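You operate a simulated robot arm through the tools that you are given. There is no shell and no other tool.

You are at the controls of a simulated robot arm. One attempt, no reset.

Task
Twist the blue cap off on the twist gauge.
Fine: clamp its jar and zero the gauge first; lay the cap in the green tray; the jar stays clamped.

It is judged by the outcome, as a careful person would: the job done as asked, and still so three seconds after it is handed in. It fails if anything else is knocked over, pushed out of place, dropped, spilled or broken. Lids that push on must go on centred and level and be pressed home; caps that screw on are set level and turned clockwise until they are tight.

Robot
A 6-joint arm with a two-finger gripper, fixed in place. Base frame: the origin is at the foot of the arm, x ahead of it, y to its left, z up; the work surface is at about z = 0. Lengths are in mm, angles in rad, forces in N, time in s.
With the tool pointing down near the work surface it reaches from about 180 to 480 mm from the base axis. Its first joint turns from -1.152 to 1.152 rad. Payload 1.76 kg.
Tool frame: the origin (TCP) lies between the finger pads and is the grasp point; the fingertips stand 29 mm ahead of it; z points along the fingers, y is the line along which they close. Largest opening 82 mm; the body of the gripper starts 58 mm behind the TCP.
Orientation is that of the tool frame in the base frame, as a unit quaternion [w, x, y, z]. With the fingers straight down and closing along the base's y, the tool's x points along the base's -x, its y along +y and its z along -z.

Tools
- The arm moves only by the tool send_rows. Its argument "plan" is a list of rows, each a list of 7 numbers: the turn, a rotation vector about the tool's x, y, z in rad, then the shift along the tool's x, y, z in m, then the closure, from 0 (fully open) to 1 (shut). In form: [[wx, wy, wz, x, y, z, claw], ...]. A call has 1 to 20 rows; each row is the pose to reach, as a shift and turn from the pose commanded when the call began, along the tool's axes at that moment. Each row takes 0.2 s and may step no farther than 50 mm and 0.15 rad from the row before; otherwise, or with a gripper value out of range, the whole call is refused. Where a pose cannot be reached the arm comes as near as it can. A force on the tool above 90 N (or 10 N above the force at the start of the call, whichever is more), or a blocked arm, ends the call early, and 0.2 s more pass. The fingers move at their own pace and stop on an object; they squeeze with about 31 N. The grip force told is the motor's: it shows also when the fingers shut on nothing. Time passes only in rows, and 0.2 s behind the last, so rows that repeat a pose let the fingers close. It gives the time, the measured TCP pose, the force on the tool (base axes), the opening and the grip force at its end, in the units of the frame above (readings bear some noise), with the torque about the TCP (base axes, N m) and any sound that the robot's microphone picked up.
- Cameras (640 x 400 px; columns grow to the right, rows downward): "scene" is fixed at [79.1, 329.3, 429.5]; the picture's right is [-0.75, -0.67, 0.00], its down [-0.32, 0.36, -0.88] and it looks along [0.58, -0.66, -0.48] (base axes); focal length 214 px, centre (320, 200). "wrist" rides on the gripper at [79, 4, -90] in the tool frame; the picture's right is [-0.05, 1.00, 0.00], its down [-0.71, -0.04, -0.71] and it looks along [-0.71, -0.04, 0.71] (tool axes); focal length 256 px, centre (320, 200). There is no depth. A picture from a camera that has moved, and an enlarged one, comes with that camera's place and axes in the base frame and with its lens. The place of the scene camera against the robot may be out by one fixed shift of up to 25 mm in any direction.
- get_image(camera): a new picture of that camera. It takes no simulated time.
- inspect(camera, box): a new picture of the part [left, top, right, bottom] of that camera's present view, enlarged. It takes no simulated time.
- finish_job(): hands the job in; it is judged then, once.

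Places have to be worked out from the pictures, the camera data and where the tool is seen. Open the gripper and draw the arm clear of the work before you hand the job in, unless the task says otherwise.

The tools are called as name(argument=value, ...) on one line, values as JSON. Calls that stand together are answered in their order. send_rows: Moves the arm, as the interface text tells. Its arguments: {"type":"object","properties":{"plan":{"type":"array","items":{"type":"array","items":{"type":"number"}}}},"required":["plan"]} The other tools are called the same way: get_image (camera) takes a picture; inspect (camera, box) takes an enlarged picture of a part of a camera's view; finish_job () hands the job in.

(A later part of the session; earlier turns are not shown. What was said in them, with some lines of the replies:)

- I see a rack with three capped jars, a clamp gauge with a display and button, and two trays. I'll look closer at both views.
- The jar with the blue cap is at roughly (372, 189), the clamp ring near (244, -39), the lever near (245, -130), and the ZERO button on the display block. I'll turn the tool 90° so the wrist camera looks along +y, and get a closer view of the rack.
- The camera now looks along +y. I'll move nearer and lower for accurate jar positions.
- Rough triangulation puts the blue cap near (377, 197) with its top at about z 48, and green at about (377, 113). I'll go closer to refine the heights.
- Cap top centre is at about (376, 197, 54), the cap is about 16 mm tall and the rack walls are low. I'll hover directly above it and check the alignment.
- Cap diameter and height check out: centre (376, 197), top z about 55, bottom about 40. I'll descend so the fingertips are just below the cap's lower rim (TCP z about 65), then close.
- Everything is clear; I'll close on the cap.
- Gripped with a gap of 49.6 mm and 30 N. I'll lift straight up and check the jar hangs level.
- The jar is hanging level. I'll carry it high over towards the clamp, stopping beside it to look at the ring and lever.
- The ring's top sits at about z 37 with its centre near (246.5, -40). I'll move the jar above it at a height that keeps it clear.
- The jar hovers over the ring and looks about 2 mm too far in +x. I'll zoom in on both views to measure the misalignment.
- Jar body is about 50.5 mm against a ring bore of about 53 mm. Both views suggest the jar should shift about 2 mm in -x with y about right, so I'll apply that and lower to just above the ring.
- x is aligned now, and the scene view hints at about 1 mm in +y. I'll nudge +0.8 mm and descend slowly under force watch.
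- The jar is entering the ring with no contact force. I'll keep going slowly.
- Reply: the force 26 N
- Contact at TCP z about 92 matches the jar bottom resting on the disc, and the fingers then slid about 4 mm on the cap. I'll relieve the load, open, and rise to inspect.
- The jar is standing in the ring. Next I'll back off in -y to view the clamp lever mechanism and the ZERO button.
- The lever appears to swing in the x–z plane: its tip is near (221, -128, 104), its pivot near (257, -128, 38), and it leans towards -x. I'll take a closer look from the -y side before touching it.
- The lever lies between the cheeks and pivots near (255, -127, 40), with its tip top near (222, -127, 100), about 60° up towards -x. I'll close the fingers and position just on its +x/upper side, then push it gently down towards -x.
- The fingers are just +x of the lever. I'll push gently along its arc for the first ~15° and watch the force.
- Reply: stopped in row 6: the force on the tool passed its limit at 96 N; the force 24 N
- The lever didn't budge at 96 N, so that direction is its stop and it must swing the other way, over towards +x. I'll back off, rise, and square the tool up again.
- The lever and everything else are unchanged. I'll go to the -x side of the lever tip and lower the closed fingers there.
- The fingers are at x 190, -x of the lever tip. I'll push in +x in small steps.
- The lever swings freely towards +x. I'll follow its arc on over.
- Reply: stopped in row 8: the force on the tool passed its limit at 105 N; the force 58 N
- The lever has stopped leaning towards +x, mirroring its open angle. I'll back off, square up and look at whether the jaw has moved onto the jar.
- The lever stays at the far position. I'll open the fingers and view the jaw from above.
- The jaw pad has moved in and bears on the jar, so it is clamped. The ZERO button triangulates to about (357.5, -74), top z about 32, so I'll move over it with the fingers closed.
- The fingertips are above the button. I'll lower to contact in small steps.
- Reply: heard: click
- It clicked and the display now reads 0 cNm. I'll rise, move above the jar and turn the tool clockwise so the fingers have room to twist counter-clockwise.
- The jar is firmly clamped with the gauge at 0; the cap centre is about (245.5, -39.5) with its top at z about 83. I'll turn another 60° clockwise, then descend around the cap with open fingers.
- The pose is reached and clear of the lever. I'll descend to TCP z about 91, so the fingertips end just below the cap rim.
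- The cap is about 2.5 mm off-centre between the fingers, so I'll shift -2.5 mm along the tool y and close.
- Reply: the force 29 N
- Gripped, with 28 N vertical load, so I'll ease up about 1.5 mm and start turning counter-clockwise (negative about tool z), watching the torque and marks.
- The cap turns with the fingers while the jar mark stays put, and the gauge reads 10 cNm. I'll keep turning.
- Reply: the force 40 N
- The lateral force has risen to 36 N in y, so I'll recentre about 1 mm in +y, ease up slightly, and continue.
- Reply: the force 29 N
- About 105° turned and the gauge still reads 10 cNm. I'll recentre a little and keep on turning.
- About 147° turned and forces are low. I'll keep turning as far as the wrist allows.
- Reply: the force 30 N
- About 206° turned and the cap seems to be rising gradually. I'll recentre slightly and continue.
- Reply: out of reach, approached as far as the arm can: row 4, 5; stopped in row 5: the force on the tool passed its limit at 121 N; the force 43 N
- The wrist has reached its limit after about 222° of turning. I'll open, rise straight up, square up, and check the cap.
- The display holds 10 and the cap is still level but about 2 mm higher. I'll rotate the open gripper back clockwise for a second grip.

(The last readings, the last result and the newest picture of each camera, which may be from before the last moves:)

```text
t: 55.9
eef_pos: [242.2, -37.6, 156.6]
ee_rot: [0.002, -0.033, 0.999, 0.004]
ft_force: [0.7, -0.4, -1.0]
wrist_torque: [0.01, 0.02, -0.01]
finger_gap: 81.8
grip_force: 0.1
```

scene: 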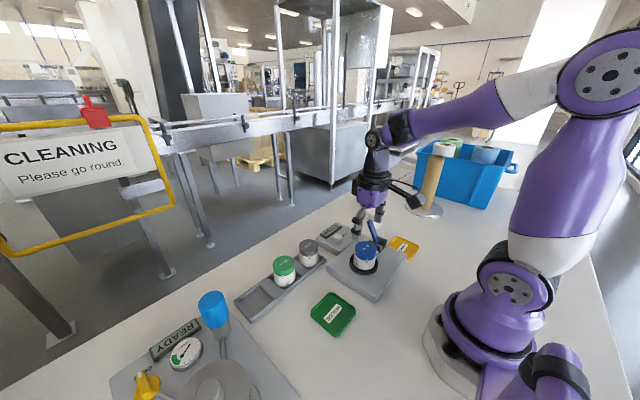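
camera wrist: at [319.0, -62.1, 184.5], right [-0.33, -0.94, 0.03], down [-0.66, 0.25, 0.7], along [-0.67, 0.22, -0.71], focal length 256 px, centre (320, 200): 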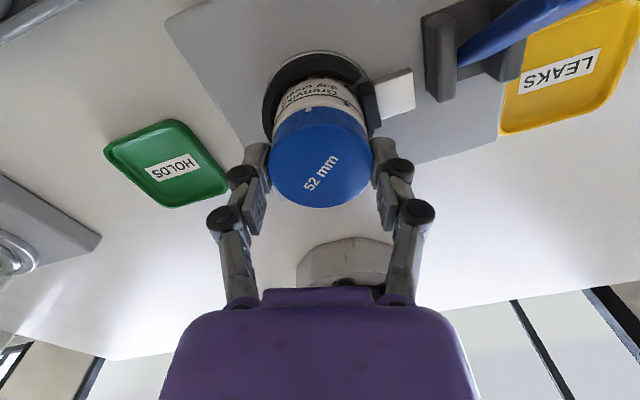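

Nearly back to the starting yaw. I'll turn another 70° clockwise and recentre over the cap.

send_rows(plan=[[0, 0, 0.14, -0.0027, -0.0021, 0, 0], [0, 0, 0.28, -0.0027, -0.0021, 0, 0], [0, 0, 0.42, -0.0027, -0.0021, 0, 0], [0, 0, 0.56, -0.0027, -0.0021, 0, 0], [0, 0, 0.7, -0.0027, -0.0021, 0, 0], [0, 0, 0.84, -0.0027, -0.0021, 0, 0], [0, 0, 0.98, -0.0027, -0.0021, 0, 0], [0, 0, 1.12, -0.0027, -0.0021, 0, 0], [0, 0, 1.2, -0.0027, -0.0021, 0, 0], [0, 0, 1.2, -0.0027, -0.0021, 0.03, 0], [0, 0, 1.2, -0.0027, -0.0021, 0.03, 0]])

get_image(camera="wrist")

inspect(camera="scene", box=[325, 205, 415, 285])

```text
t: 58.3
eef_pos: [245.0, -41.2, 124.1]
ee_rot: [-0.001, 0.537, 0.843, 0.004]
ft_force: [-0.3, 0.5, -0.6]
wrist_torque: [-0.01, 0.0, 0.03]
finger_gap: 82.2
grip_force: 0.2
```

```text
taken
camera wrist: at [216.9, 31.8, 212.9], right [0.93, 0.38, 0.01], down [0.26, -0.66, 0.7], along [0.27, -0.65, -0.71], focal length 256 px, centre (320, 200)
```

wrist: 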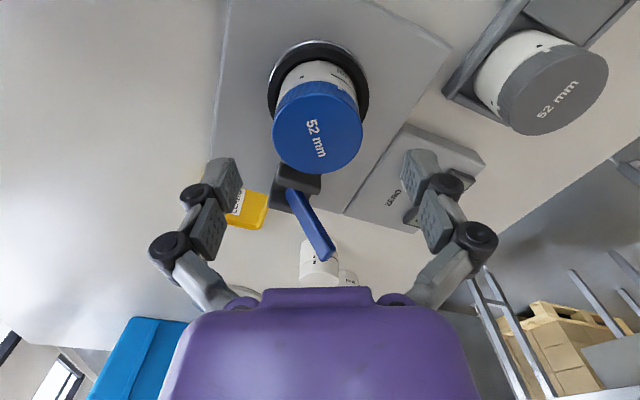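

```text
5.00 times, centred on (370, 245) of scene
camera zoom: at [79.1, 329.3, 429.5], right [-0.75, -0.67, 0.0], down [-0.32, 0.36, -0.88], along [0.58, -0.66, -0.48], focal length 1072 px, centre (70, -25)
```

zoom: 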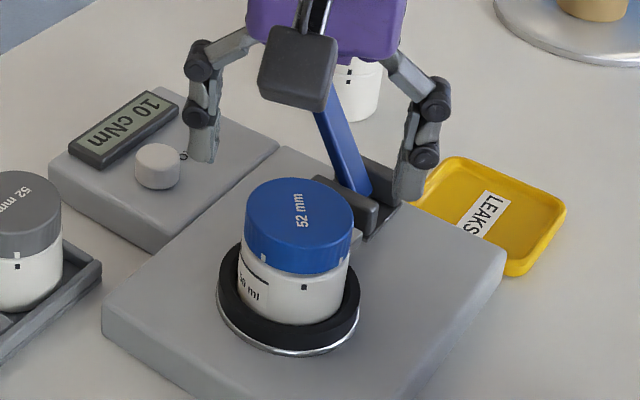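

The cap is well centred between the fingers. I'll lower about 30 mm and close.

send_rows(plan=[[0, 0, 0, 0, 0, 0.012, 0], [0, 0, 0, 0, 0, 0.024, 0], [0, 0, 0, 0, 0, 0.03, 0], [0, 0, 0, 0, 0, 0.03, 0.3], [0, 0, 0, 0, 0, 0.03, 0.6], [0, 0, 0, 0, 0, 0.0295, 1], [0, 0, 0, 0, 0, 0.029, 1], [0, 0, 0, 0, 0, 0.0285, 1]])

get_image(camera="wrist")

inspect(camera="scene", box=[325, 205, 415, 285])

```text
t: 60.1
eef_pos: [245.2, -39.2, 97.0]
ee_rot: [-0.004, 0.536, 0.845, 0.002]
ft_force: [-27.6, 1.0, -4.8]
wrist_torque: [-0.15, 0.57, 0.0]
finger_gap: 49.1
grip_force: 31.2
```

```text
taken
camera wrist: at [216.1, 32.8, 185.8], right [0.93, 0.38, 0.0], down [0.27, -0.66, 0.7], along [0.26, -0.65, -0.71], focal length 256 px, centre (320, 200)
```

wrist: 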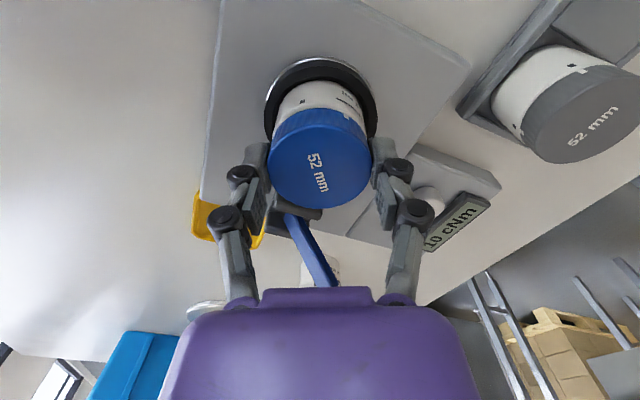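

```text
5.00 times, centred on (370, 245) of scene
camera zoom: at [79.1, 329.3, 429.5], right [-0.75, -0.67, 0.0], down [-0.32, 0.36, -0.88], along [0.58, -0.66, -0.48], focal length 1072 px, centre (70, -25)
```

zoom: 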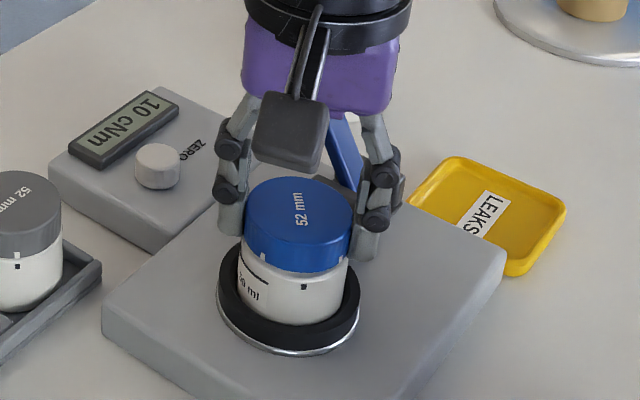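

Regripped. I'll relieve the side load and turn counter-clockwise again, following the cap up gently.

send_rows(plan=[[0, 0, 0, 0, -0.0009, 0, 1], [0, 0, -0.12, 0, -0.0009, 0, 1], [0, 0, -0.24, 0, -0.0009, 0, 1], [0, 0, -0.36, 0, -0.0009, 0, 1], [0, 0, -0.48, 0, -0.0009, -0.0002, 1], [0, 0, -0.6, 0, -0.0009, -0.0003, 1], [0, 0, -0.72, 0, -0.0009, -0.0004, 1], [0, 0, -0.84, 0, -0.0009, -0.0005, 1], [0, 0, -0.96, 0, -0.0009, -0.0005, 1]])

inspect(camera="scene", box=[325, 205, 415, 285])

```text
t: 62.1
eef_pos: [245.3, -40.5, 98.6]
ee_rot: [0.003, 0.085, 0.996, 0.002]
ft_force: [-7.1, 11.8, 2.7]
wrist_torque: [0.37, 0.23, -0.14]
finger_gap: 49.2
grip_force: 31.2
```

```text
5.00 times, centred on (370, 245) of scene
camera zoom: at [79.1, 329.3, 429.5], right [-0.75, -0.67, 0.0], down [-0.32, 0.36, -0.88], along [0.58, -0.66, -0.48], focal length 1072 px, centre (70, -25)
```

zoom: 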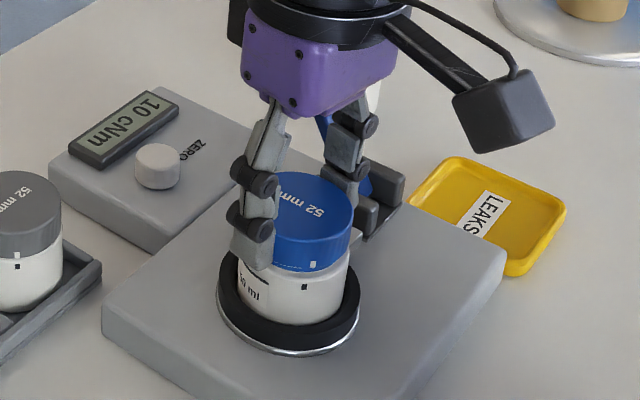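

The cap is clearly rising. I'll continue turning while following it up.

send_rows(plan=[[0, 0, -0.12, 0, 0.0003, -0.0002, 1], [0, 0, -0.24, 0, 0.0003, -0.0003, 1], [0, 0, -0.36, 0, 0.0003, -0.0005, 1], [0, 0, -0.48, 0, 0.0003, -0.0006, 1], [0, 0, -0.6, 0, 0.0003, -0.0008, 1], [0, 0, -0.72, 0, 0.0003, -0.001, 1], [0, 0, -0.84, 0, 0.0003, -0.0011, 1], [0, 0, -0.96, 0, 0.0003, -0.0012, 1]])

inspect(camera="scene", box=[325, 205, 415, 285])

get_image(camera="wrist")

```text
t: 63.9
eef_pos: [244.4, -40.5, 98.3]
ee_rot: [0.004, -0.385, 0.923, 0.002]
ft_force: [3.1, 10.7, 1.9]
wrist_torque: [0.3, -0.08, -0.09]
finger_gap: 49.0
grip_force: 30.7
```

```text
5.00 times, centred on (370, 245) of scene
camera zoom: at [79.1, 329.3, 429.5], right [-0.75, -0.67, 0.0], down [-0.32, 0.36, -0.88], along [0.58, -0.66, -0.48], focal length 1072 px, centre (70, -25)
```

zoom: 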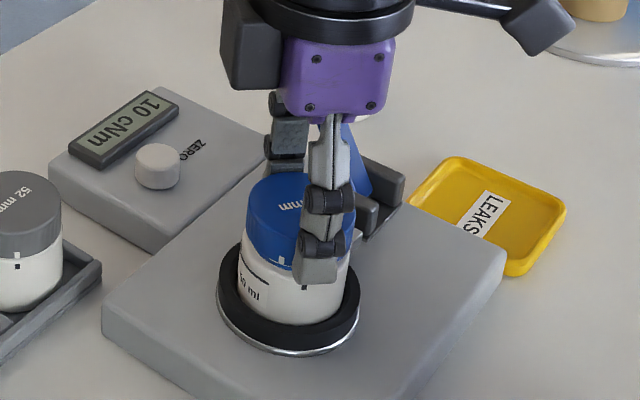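

```text
taken
camera wrist: at [186.3, -94.4, 186.8], right [-0.67, 0.74, 0.0], down [0.52, 0.47, 0.71], along [0.53, 0.48, -0.7], focal length 256 px, centre (320, 200)
```

wrist: 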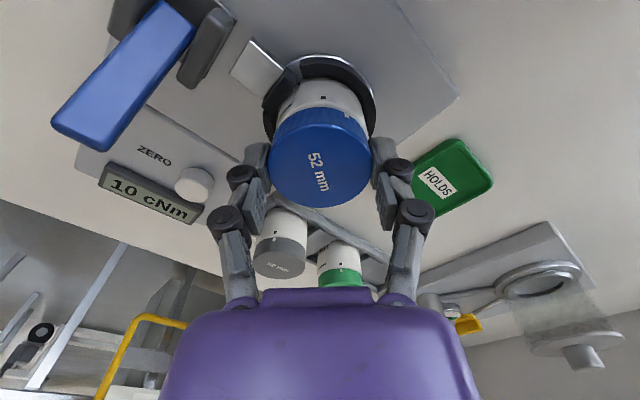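

About 332° turned with forces still small. I'll continue turning with a slight upward follow.

send_rows(plan=[[0, 0, -0.12, 0, 0.0003, -0.0003, 1], [0, 0, -0.24, 0, 0.0003, -0.0006, 1], [0, 0, -0.36, 0, 0.0003, -0.0009, 1], [0, 0, -0.48, 0, 0.0003, -0.0012, 1], [0, 0, -0.6, 0, 0.0003, -0.0015, 1], [0, 0, -0.72, 0, 0.0003, -0.0018, 1], [0, 0, -0.84, 0, 0.0003, -0.0021, 1], [0, 0, -0.96, 0, 0.0003, -0.0024, 1]])

inspect(camera="scene", box=[325, 205, 415, 285])

inspect(camera="wrist", box=[220, 40, 420, 190])

```text
t: 65.7
eef_pos: [245.4, -39.6, 100.4]
ee_rot: [-0.004, 0.767, -0.641, -0.002]
ft_force: [-7.5, 9.4, -0.9]
wrist_torque: [0.18, 0.15, -0.09]
finger_gap: 49.1
grip_force: 31.1
```

```text
5.00 times, centred on (370, 245) of scene
camera zoom: at [79.1, 329.3, 429.5], right [-0.75, -0.67, 0.0], down [-0.32, 0.36, -0.88], along [0.58, -0.66, -0.48], focal length 1072 px, centre (70, -25)
```

zoom: 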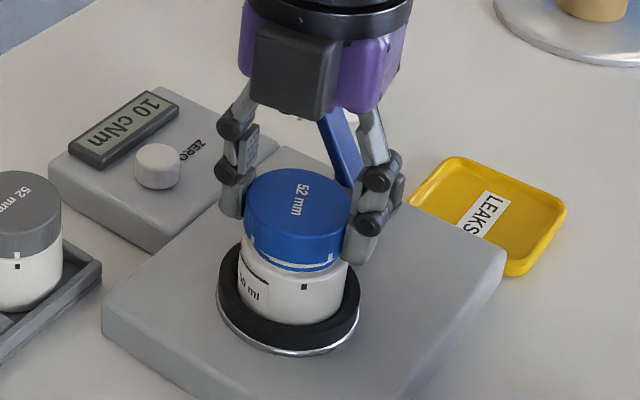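

```text
2.67 times, centred on (320, 115) of wrist
camera zoom: at [255.8, -119.1, 189.0], right [-0.99, -0.13, 0.0], down [-0.09, 0.7, 0.71], along [-0.09, 0.71, -0.7], focal length 683 px, centre (320, 427)
```

zoom: 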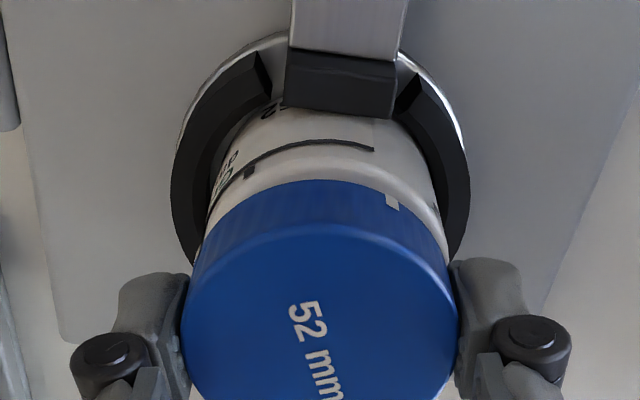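

The cap has risen about 8 mm and offers little resistance. I'll turn a bit more while lifting gently, watching the vertical force.

send_rows(plan=[[0, 0, -0.12, 0, 0, -0.0006, 1], [0, 0, -0.24, 0, 0, -0.0012, 1], [0, 0, -0.36, 0, 0, -0.0018, 1], [0, 0, -0.48, 0, 0, -0.0024, 1], [0, 0, -0.6, 0, 0, -0.003, 1], [0, 0, -0.72, 0, 0, -0.0036, 1]])

inspect(camera="scene", box=[325, 205, 415, 285])

```text
t: 67.1
eef_pos: [245.3, -39.7, 102.4]
ee_rot: [-0.003, 0.944, -0.33, 0.0]
ft_force: [-11.3, 6.9, 5.3]
wrist_torque: [0.22, 0.39, -0.07]
finger_gap: 48.9
grip_force: 30.6
```

```text
5.00 times, centred on (370, 245) of scene
camera zoom: at [79.1, 329.3, 429.5], right [-0.75, -0.67, 0.0], down [-0.32, 0.36, -0.88], along [0.58, -0.66, -0.48], focal length 1072 px, centre (70, -25)
```

zoom: 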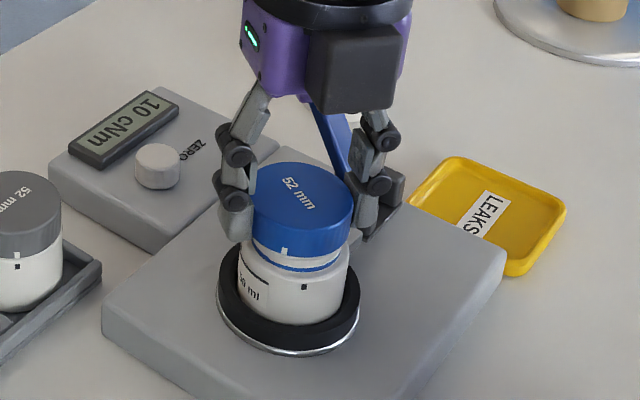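

The neck is showing below the cap. I'll try lifting straight up in small steps.

send_rows(plan=[[0, 0, 0, 0, 0, -0.0015, 1], [0, 0, 0, 0, 0, -0.003, 1], [0, 0, 0, 0, 0, -0.0045, 1], [0, 0, 0, 0, 0, -0.006, 1]])

inspect(camera="scene", box=[325, 205, 415, 285])

```text
t: 68.1
eef_pos: [243.9, -40.6, 110.3]
ee_rot: [-0.004, 0.944, -0.33, 0.0]
ft_force: [0.2, 0.2, -0.7]
wrist_torque: [0.03, -0.02, 0.01]
finger_gap: 48.8
grip_force: 30.7
```

```text
5.00 times, centred on (370, 245) of scene
camera zoom: at [79.1, 329.3, 429.5], right [-0.75, -0.67, 0.0], down [-0.32, 0.36, -0.88], along [0.58, -0.66, -0.48], focal length 1072 px, centre (70, -25)
```

zoom: 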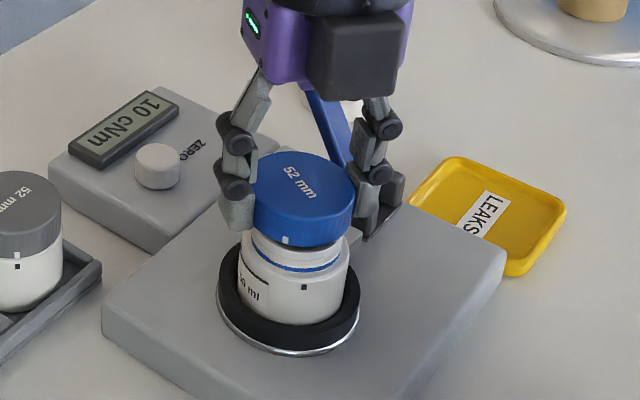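

The cap is free and the jar stays clamped. I'll lift clear and carry the cap towards the green tray, stopping beside it to look.

send_rows(plan=[[0, 0, 0, 0, 0, -0.015, 1], [0, 0, 0, 0, 0, -0.04, 1], [0, 0, 0, 0, 0, -0.065, 1], [0, 0, 0.1, -0.001, -0.012, -0.065, 1], [0, 0, 0.2, -0.002, -0.027, -0.065, 1], [0, 0, 0.3, -0.0035, -0.042, -0.065, 1], [0, 0, 0.4, -0.005, -0.057, -0.065, 1], [0, 0, 0.5, -0.0065, -0.072, -0.065, 1], [0, 0, 0.6, -0.008, -0.087, -0.065, 1], [0, 0, 0.7, -0.009, -0.101, -0.065, 1], [0, 0, 0.8, -0.01, -0.112, -0.065, 1], [0, 0, 0.9, -0.0108, -0.1193, -0.065, 1], [0, 0, 0.9, -0.0108, -0.1193, -0.065, 1]])

get_image(camera="wrist")

inspect(camera="wrist", box=[240, 30, 480, 210])

inspect(camera="scene", box=[260, 170, 420, 340])

```text
t: 70.9
eef_pos: [309.8, 62.0, 176.6]
ee_rot: [0.003, -0.705, 0.709, 0.001]
ft_force: [0.9, 0.1, -0.2]
wrist_torque: [0.0, -0.04, 0.01]
finger_gap: 49.3
grip_force: 31.1
```

```text
taken
camera wrist: at [305.5, -18.9, 265.1], right [-1.0, 0.06, 0.0], down [0.04, 0.7, 0.71], along [0.04, 0.71, -0.7], focal length 256 px, centre (320, 200)
```

wrist: 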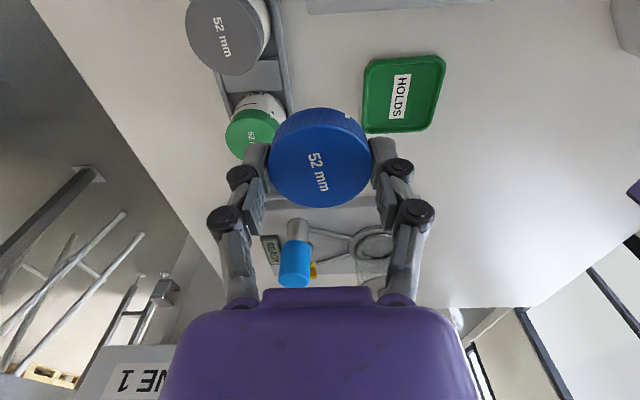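

```text
2.22 times, centred on (360, 120) of wrist
camera zoom: at [305.5, -18.9, 265.1], right [-1.0, 0.06, 0.0], down [0.04, 0.7, 0.71], along [0.04, 0.71, -0.7], focal length 569 px, centre (231, 378)
```

zoom: 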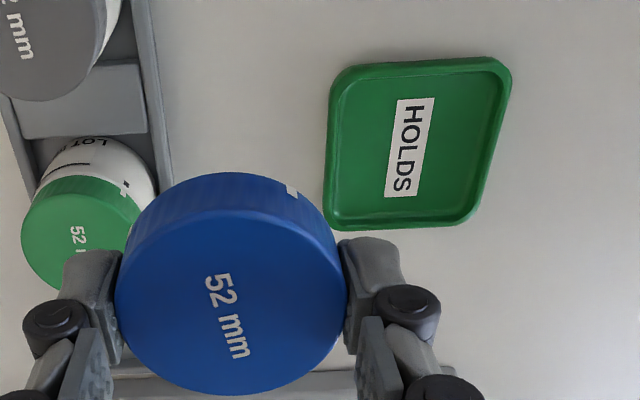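

```text
2.35 times, centred on (340, 255) of scene
camera zoom: at [79.1, 329.3, 429.5], right [-0.75, -0.67, 0.0], down [-0.32, 0.36, -0.88], along [0.58, -0.66, -0.48], focal length 505 px, centre (273, 71)
```

zoom: 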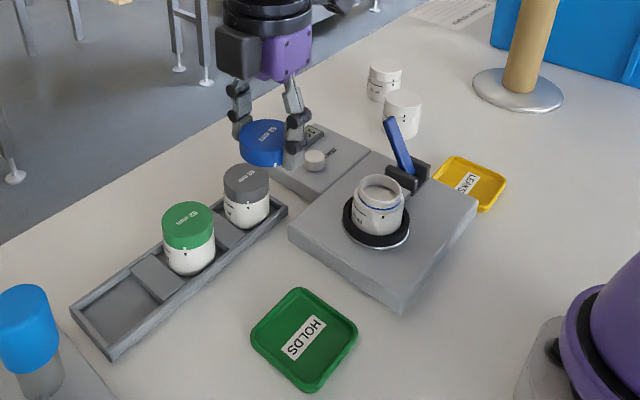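

The tray spans about x 194–268, y 61–135, with its centre at (231, 98). I'll move above its centre and rotate so the fingers lie along the tray diagonal, which gives the most room.

send_rows(plan=[[0, 0, 0.1, -0.0045, 0.01, 0, 1], [0, 0, 0.2, -0.009, 0.02, 0, 1], [0, 0, 0.3, -0.0135, 0.03, 0, 1], [0, 0, 0.4, -0.018, 0.04, 0, 1], [0, 0, 0.5, -0.0225, 0.05, 0, 1], [0, 0, 0.6, -0.027, 0.06, 0, 1], [0, 0, 0.7, -0.0315, 0.07, 0, 1], [0, 0, 0.785, -0.036, 0.079, 0, 1], [0, 0, 0.785, -0.036, 0.079, 0.03, 1], [0, 0, 0.785, -0.036, 0.079, 0.06, 1], [0, 0, 0.785, -0.036, 0.079, 0.09, 1], [0, 0, 0.785, -0.036, 0.079, 0.105, 1], [0, 0, 0.785, -0.036, 0.079, 0.105, 1]])

get_image(camera="wrist")

inspect(camera="scene", box=[280, 240, 400, 345])

```text
t: 73.7
eef_pos: [232.8, 96.1, 68.8]
ee_rot: [0.002, -0.381, 0.925, 0.002]
ft_force: [0.1, 0.0, -0.5]
wrist_torque: [0.01, 0.01, -0.04]
finger_gap: 49.1
grip_force: 30.9
```

```text
taken
camera wrist: at [174.1, 42.7, 157.4], right [-0.67, 0.75, 0.0], down [0.53, 0.47, 0.71], along [0.53, 0.48, -0.7], focal length 256 px, centre (320, 200)
```

wrist: 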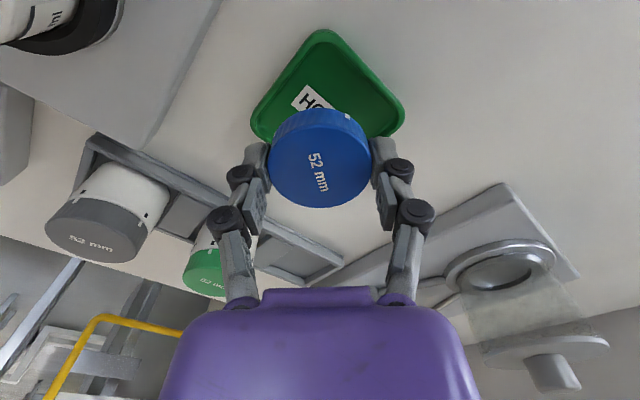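

```text
3.81 times, centred on (340, 292) of scene
camera zoom: at [79.1, 329.3, 429.5], right [-0.75, -0.67, 0.0], down [-0.32, 0.36, -0.88], along [0.58, -0.66, -0.48], focal length 817 px, centre (244, -152)
```

zoom: 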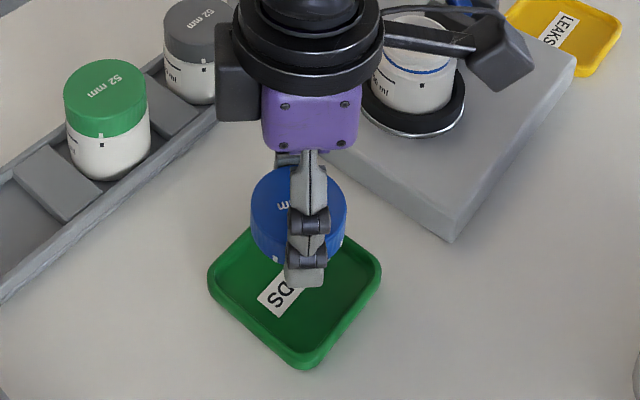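

The cap is above the tray with the fingers along its diagonal. I'll make a small centring correction and lower slowly.

send_rows(plan=[[0, 0, 0, 0, 0.002, 0.01, 1], [0, 0, 0, 0, 0.002, 0.02, 1], [0, 0, 0, 0, 0.002, 0.026, 1], [0, 0, 0, 0, 0.002, 0.029, 1], [0, 0, 0, 0, 0.002, 0.031, 1]])

inspect(camera="wrist", box=[220, 20, 420, 220])

inspect(camera="scene", box=[290, 270, 380, 345])

```text
t: 74.9
eef_pos: [231.2, 99.5, 39.9]
ee_rot: [0.003, -0.381, 0.925, 0.002]
ft_force: [-0.9, -0.4, -0.7]
wrist_torque: [0.0, -0.01, 0.02]
finger_gap: 49.2
grip_force: 31.0
```

```text
2.00 times, centred on (320, 120) of wrist
camera zoom: at [172.2, 45.7, 128.4], right [-0.67, 0.75, 0.0], down [0.53, 0.47, 0.71], along [0.53, 0.48, -0.7], focal length 512 px, centre (320, 360)
```

zoom: 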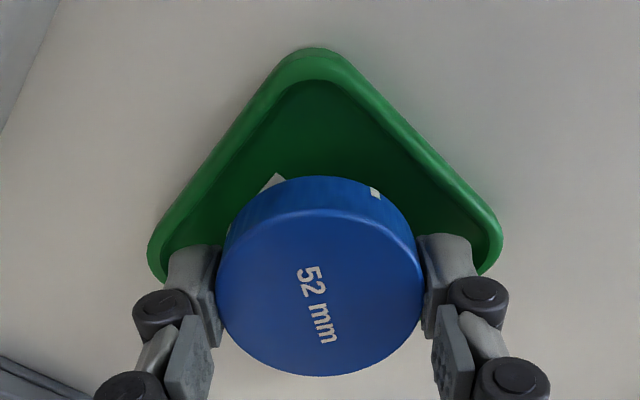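

```text
5.33 times, centred on (335, 308) of scene
camera zoom: at [79.1, 329.3, 429.5], right [-0.75, -0.67, 0.0], down [-0.32, 0.36, -0.88], along [0.58, -0.66, -0.48], focal length 1144 px, centre (240, -373)
```

zoom: 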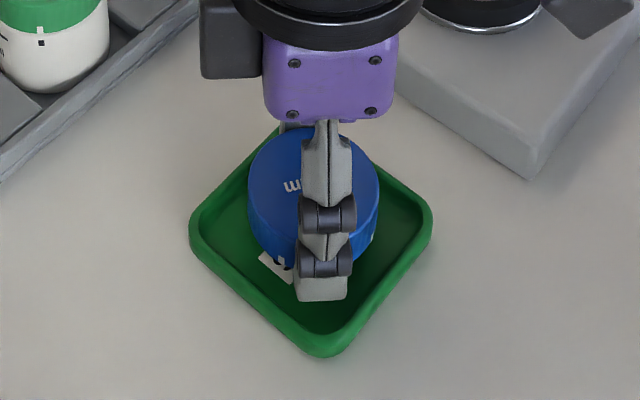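

It is centred over the tray. I'll lower another 5 mm and check for contact.

send_rows(plan=[[0, 0, 0, 0, 0, 0.0015, 1], [0, 0, 0, 0, 0, 0.003, 1], [0, 0, 0, 0, 0, 0.0045, 1], [0, 0, 0, 0, 0, 0.006, 1]])

inspect(camera="scene", box=[290, 270, 380, 345])

```text
t: 75.9
eef_pos: [230.8, 98.7, 34.1]
ee_rot: [0.002, -0.381, 0.925, 0.001]
ft_force: [0.5, -0.4, -0.3]
wrist_torque: [0.0, 0.0, -0.02]
finger_gap: 49.3
grip_force: 31.0
```

```text
5.33 times, centred on (335, 308) of scene
camera zoom: at [79.1, 329.3, 429.5], right [-0.75, -0.67, 0.0], down [-0.32, 0.36, -0.88], along [0.58, -0.66, -0.48], focal length 1144 px, centre (240, -373)
```

zoom: 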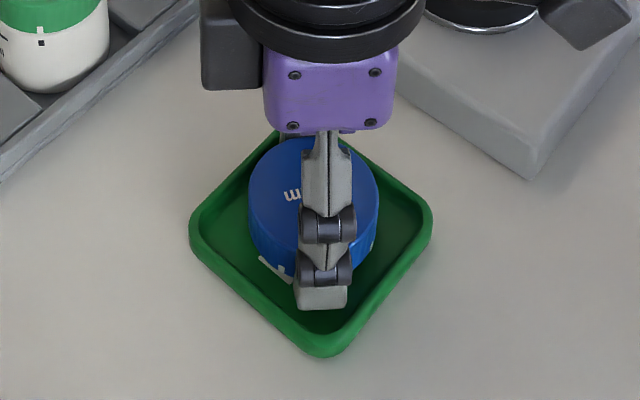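

No contact yet. I'll lower another 3 mm in fine steps.

send_rows(plan=[[0, 0, 0, 0, 0, 0.001, 1], [0, 0, 0, 0, 0, 0.002, 1], [0, 0, 0, 0, 0, 0.003, 1]])

inspect(camera="scene", box=[290, 270, 380, 345])

```text
t: 76.7
eef_pos: [232.0, 98.7, 31.4]
ee_rot: [0.003, -0.381, 0.925, 0.002]
ft_force: [0.5, -0.6, 0.1]
wrist_torque: [-0.02, 0.01, -0.02]
finger_gap: 49.1
grip_force: 30.6
```

```text
5.33 times, centred on (335, 308) of scene
camera zoom: at [79.1, 329.3, 429.5], right [-0.75, -0.67, 0.0], down [-0.32, 0.36, -0.88], along [0.58, -0.66, -0.48], focal length 1144 px, centre (240, -373)
```

zoom: 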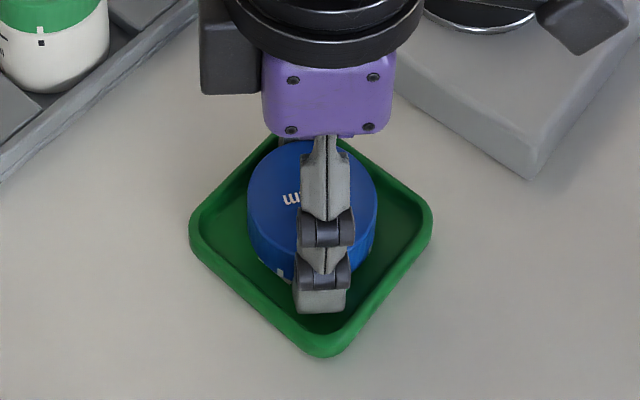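

Still no contact; I'll go 1.5 mm further in fine steps.

send_rows(plan=[[0, 0, 0, 0, 0, 0.0005, 1], [0, 0, 0, 0, 0, 0.001, 1], [0, 0, 0, 0, 0, 0.0015, 1]])

```text
t: 77.5
eef_pos: [232.4, 99.1, 28.8]
ee_rot: [0.004, -0.382, 0.924, 0.002]
ft_force: [-2.1, -2.2, 10.9]
wrist_torque: [-0.13, 0.02, -0.04]
finger_gap: 49.3
grip_force: 31.0
```

Contact at 11 N. I'll open the fingers just enough to release (about 54 mm gap), then check before rising.

send_rows(plan=[[0, 0, 0, 0, 0, -0.0005, 0.4], [0, 0, 0, 0, 0, -0.0005, 0.36], [0, 0, 0, 0, 0, -0.0005, 0.34], [0, 0, 0, 0, 0, -0.0005, 0.34]])

inspect(camera="wrist", box=[220, 20, 420, 220])

inspect(camera="scene", box=[290, 270, 380, 345])

```text
t: 78.5
eef_pos: [231.8, 99.5, 29.7]
ee_rot: [0.002, -0.382, 0.924, 0.002]
ft_force: [-0.1, -0.8, -0.2]
wrist_torque: [0.0, 0.04, -0.02]
finger_gap: 53.8
grip_force: 0.0
```

```text
2.00 times, centred on (320, 120) of wrist
camera zoom: at [173.1, 45.2, 118.2], right [-0.67, 0.75, 0.0], down [0.53, 0.47, 0.71], along [0.53, 0.48, -0.7], focal length 512 px, centre (320, 360)
```

zoom: 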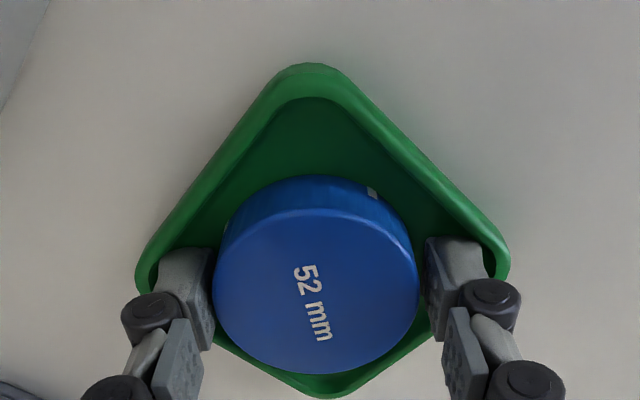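

```text
5.33 times, centred on (335, 308) of scene
camera zoom: at [79.1, 329.3, 429.5], right [-0.75, -0.67, 0.0], down [-0.32, 0.36, -0.88], along [0.58, -0.66, -0.48], focal length 1144 px, centre (240, -373)
```

zoom: 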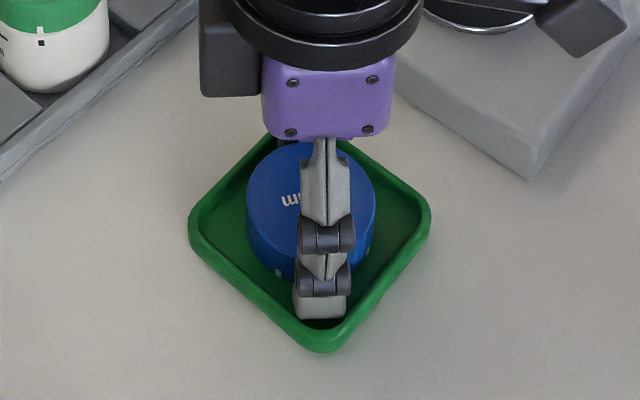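

The cap is released and sitting in the tray. I'll rise straight up and then check.

send_rows(plan=[[0, 0, 0, 0, 0, -0.006, 0.34], [0, 0, 0, 0, 0, -0.014, 0.34], [0, 0, 0, 0, 0, -0.025, 0.34], [0, 0, 0, 0, 0, -0.045, 0.34], [0, 0, 0, 0, 0, -0.08, 0.2], [0, 0, 0, 0, 0, -0.12, 0], [0, 0, 0, 0, 0, -0.15, 0], [0, 0, 0, 0, 0, -0.15, 0]])

get_image(camera="wrist")

inspect(camera="scene", box=[260, 200, 420, 345])

```text
t: 80.3
eef_pos: [226.2, 96.2, 180.7]
ee_rot: [0.002, -0.38, 0.925, 0.001]
ft_force: [-0.5, 0.4, 0.3]
wrist_torque: [0.02, 0.01, -0.01]
finger_gap: 81.7
grip_force: 0.1
```

```text
taken
camera wrist: at [169.2, 42.7, 269.6], right [-0.67, 0.75, 0.0], down [0.53, 0.47, 0.71], along [0.53, 0.48, -0.7], focal length 256 px, centre (320, 200)
```

wrist: 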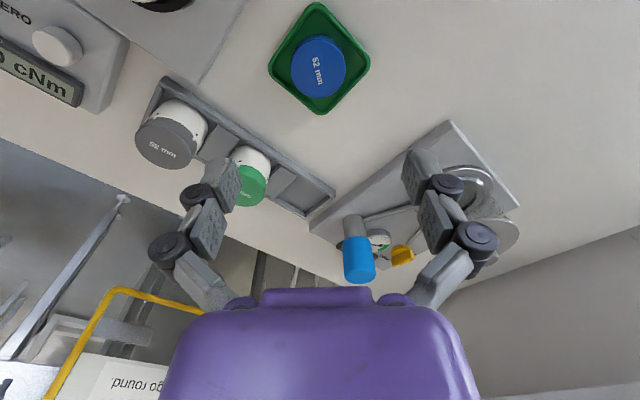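

```text
2.76 times, centred on (340, 272) of scene
camera zoom: at [79.1, 329.3, 429.5], right [-0.75, -0.67, 0.0], down [-0.32, 0.36, -0.88], along [0.58, -0.66, -0.48], focal length 592 px, centre (265, 0)
```

zoom: 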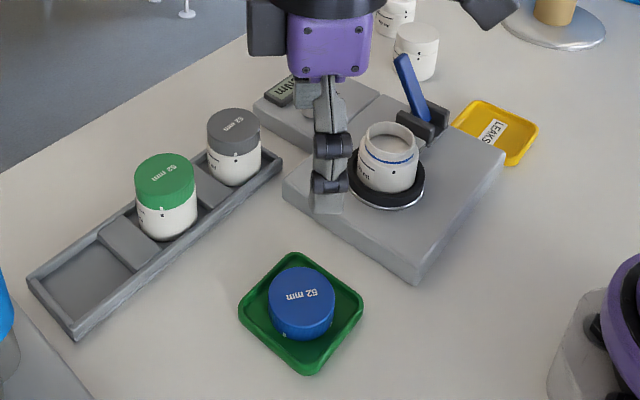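

The cap lies flat in the green tray and the open jar is still clamped. I'll draw the arm up clear and take a final look.

send_rows(plan=[[0, 0, 0, 0, 0, -0.03, 0], [0, 0, 0, 0, 0, -0.06, 0], [0, 0, 0, 0, 0, -0.09, 0], [0, 0, 0, 0, 0, -0.12, 0], [0, 0, 0, 0, 0, -0.12, 0]])

get_image(camera="scene")

inspect(camera="scene", box=[310, 205, 430, 285])

```text
t: 81.5
eef_pos: [231.3, 96.2, 299.1]
ee_rot: [0.003, -0.381, 0.925, 0.003]
ft_force: [0.0, -0.1, 0.2]
wrist_torque: [-0.02, 0.01, 0.01]
finger_gap: 82.0
grip_force: 0.1
```

```text
taken
```

scene: 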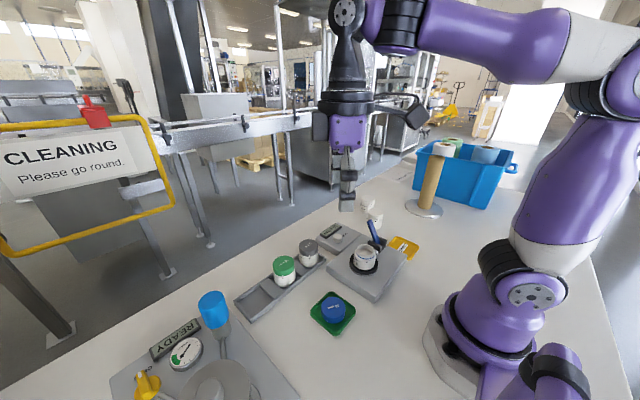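

```text
5.00 times, centred on (370, 245) of scene
camera zoom: at [79.1, 329.3, 429.5], right [-0.75, -0.67, 0.0], down [-0.32, 0.36, -0.88], along [0.58, -0.66, -0.48], focal length 1072 px, centre (70, -25)
```

zoom: 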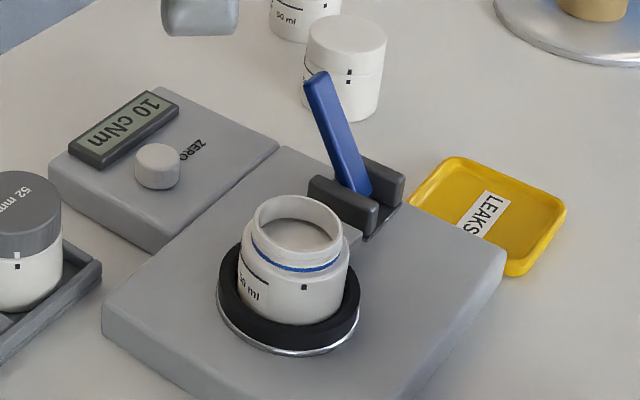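

The jar is open and clamped, the gauge holds its 10 cNm reading, and the cap lies in the green tray. Nothing else has been disturbed and the arm is clear, so I'm handing in.

finish_job()

```text
The job is handed in.
```

The blue cap is off and lying flat in the green tray. Its jar is still upright in the twist gauge's clamp, and I've handed the job in.

- **Clamp and zero:** I set the jar in the ring and swung the lever over until the jaw pressed on it. Then I pushed ZERO, and the display went from 4 to 0 cNm before any twisting.
- **Reading:** The display rose to 10 cNm early in the twist and stayed there, so it probably shows the peak.
- **Removal:** The cap needed a little over one turn anticlockwise. I had to regrip once because the wrist reached its limit.
- **Lever:** I first pushed the lever the wrong way against its stop, with up to 96 N. It didn't move, and I saw no damage.
- **Tray:** It may have shifted a millimetre or two when the fingers opened inside it. Nothing else was knocked, dropped or spilled that I could see.
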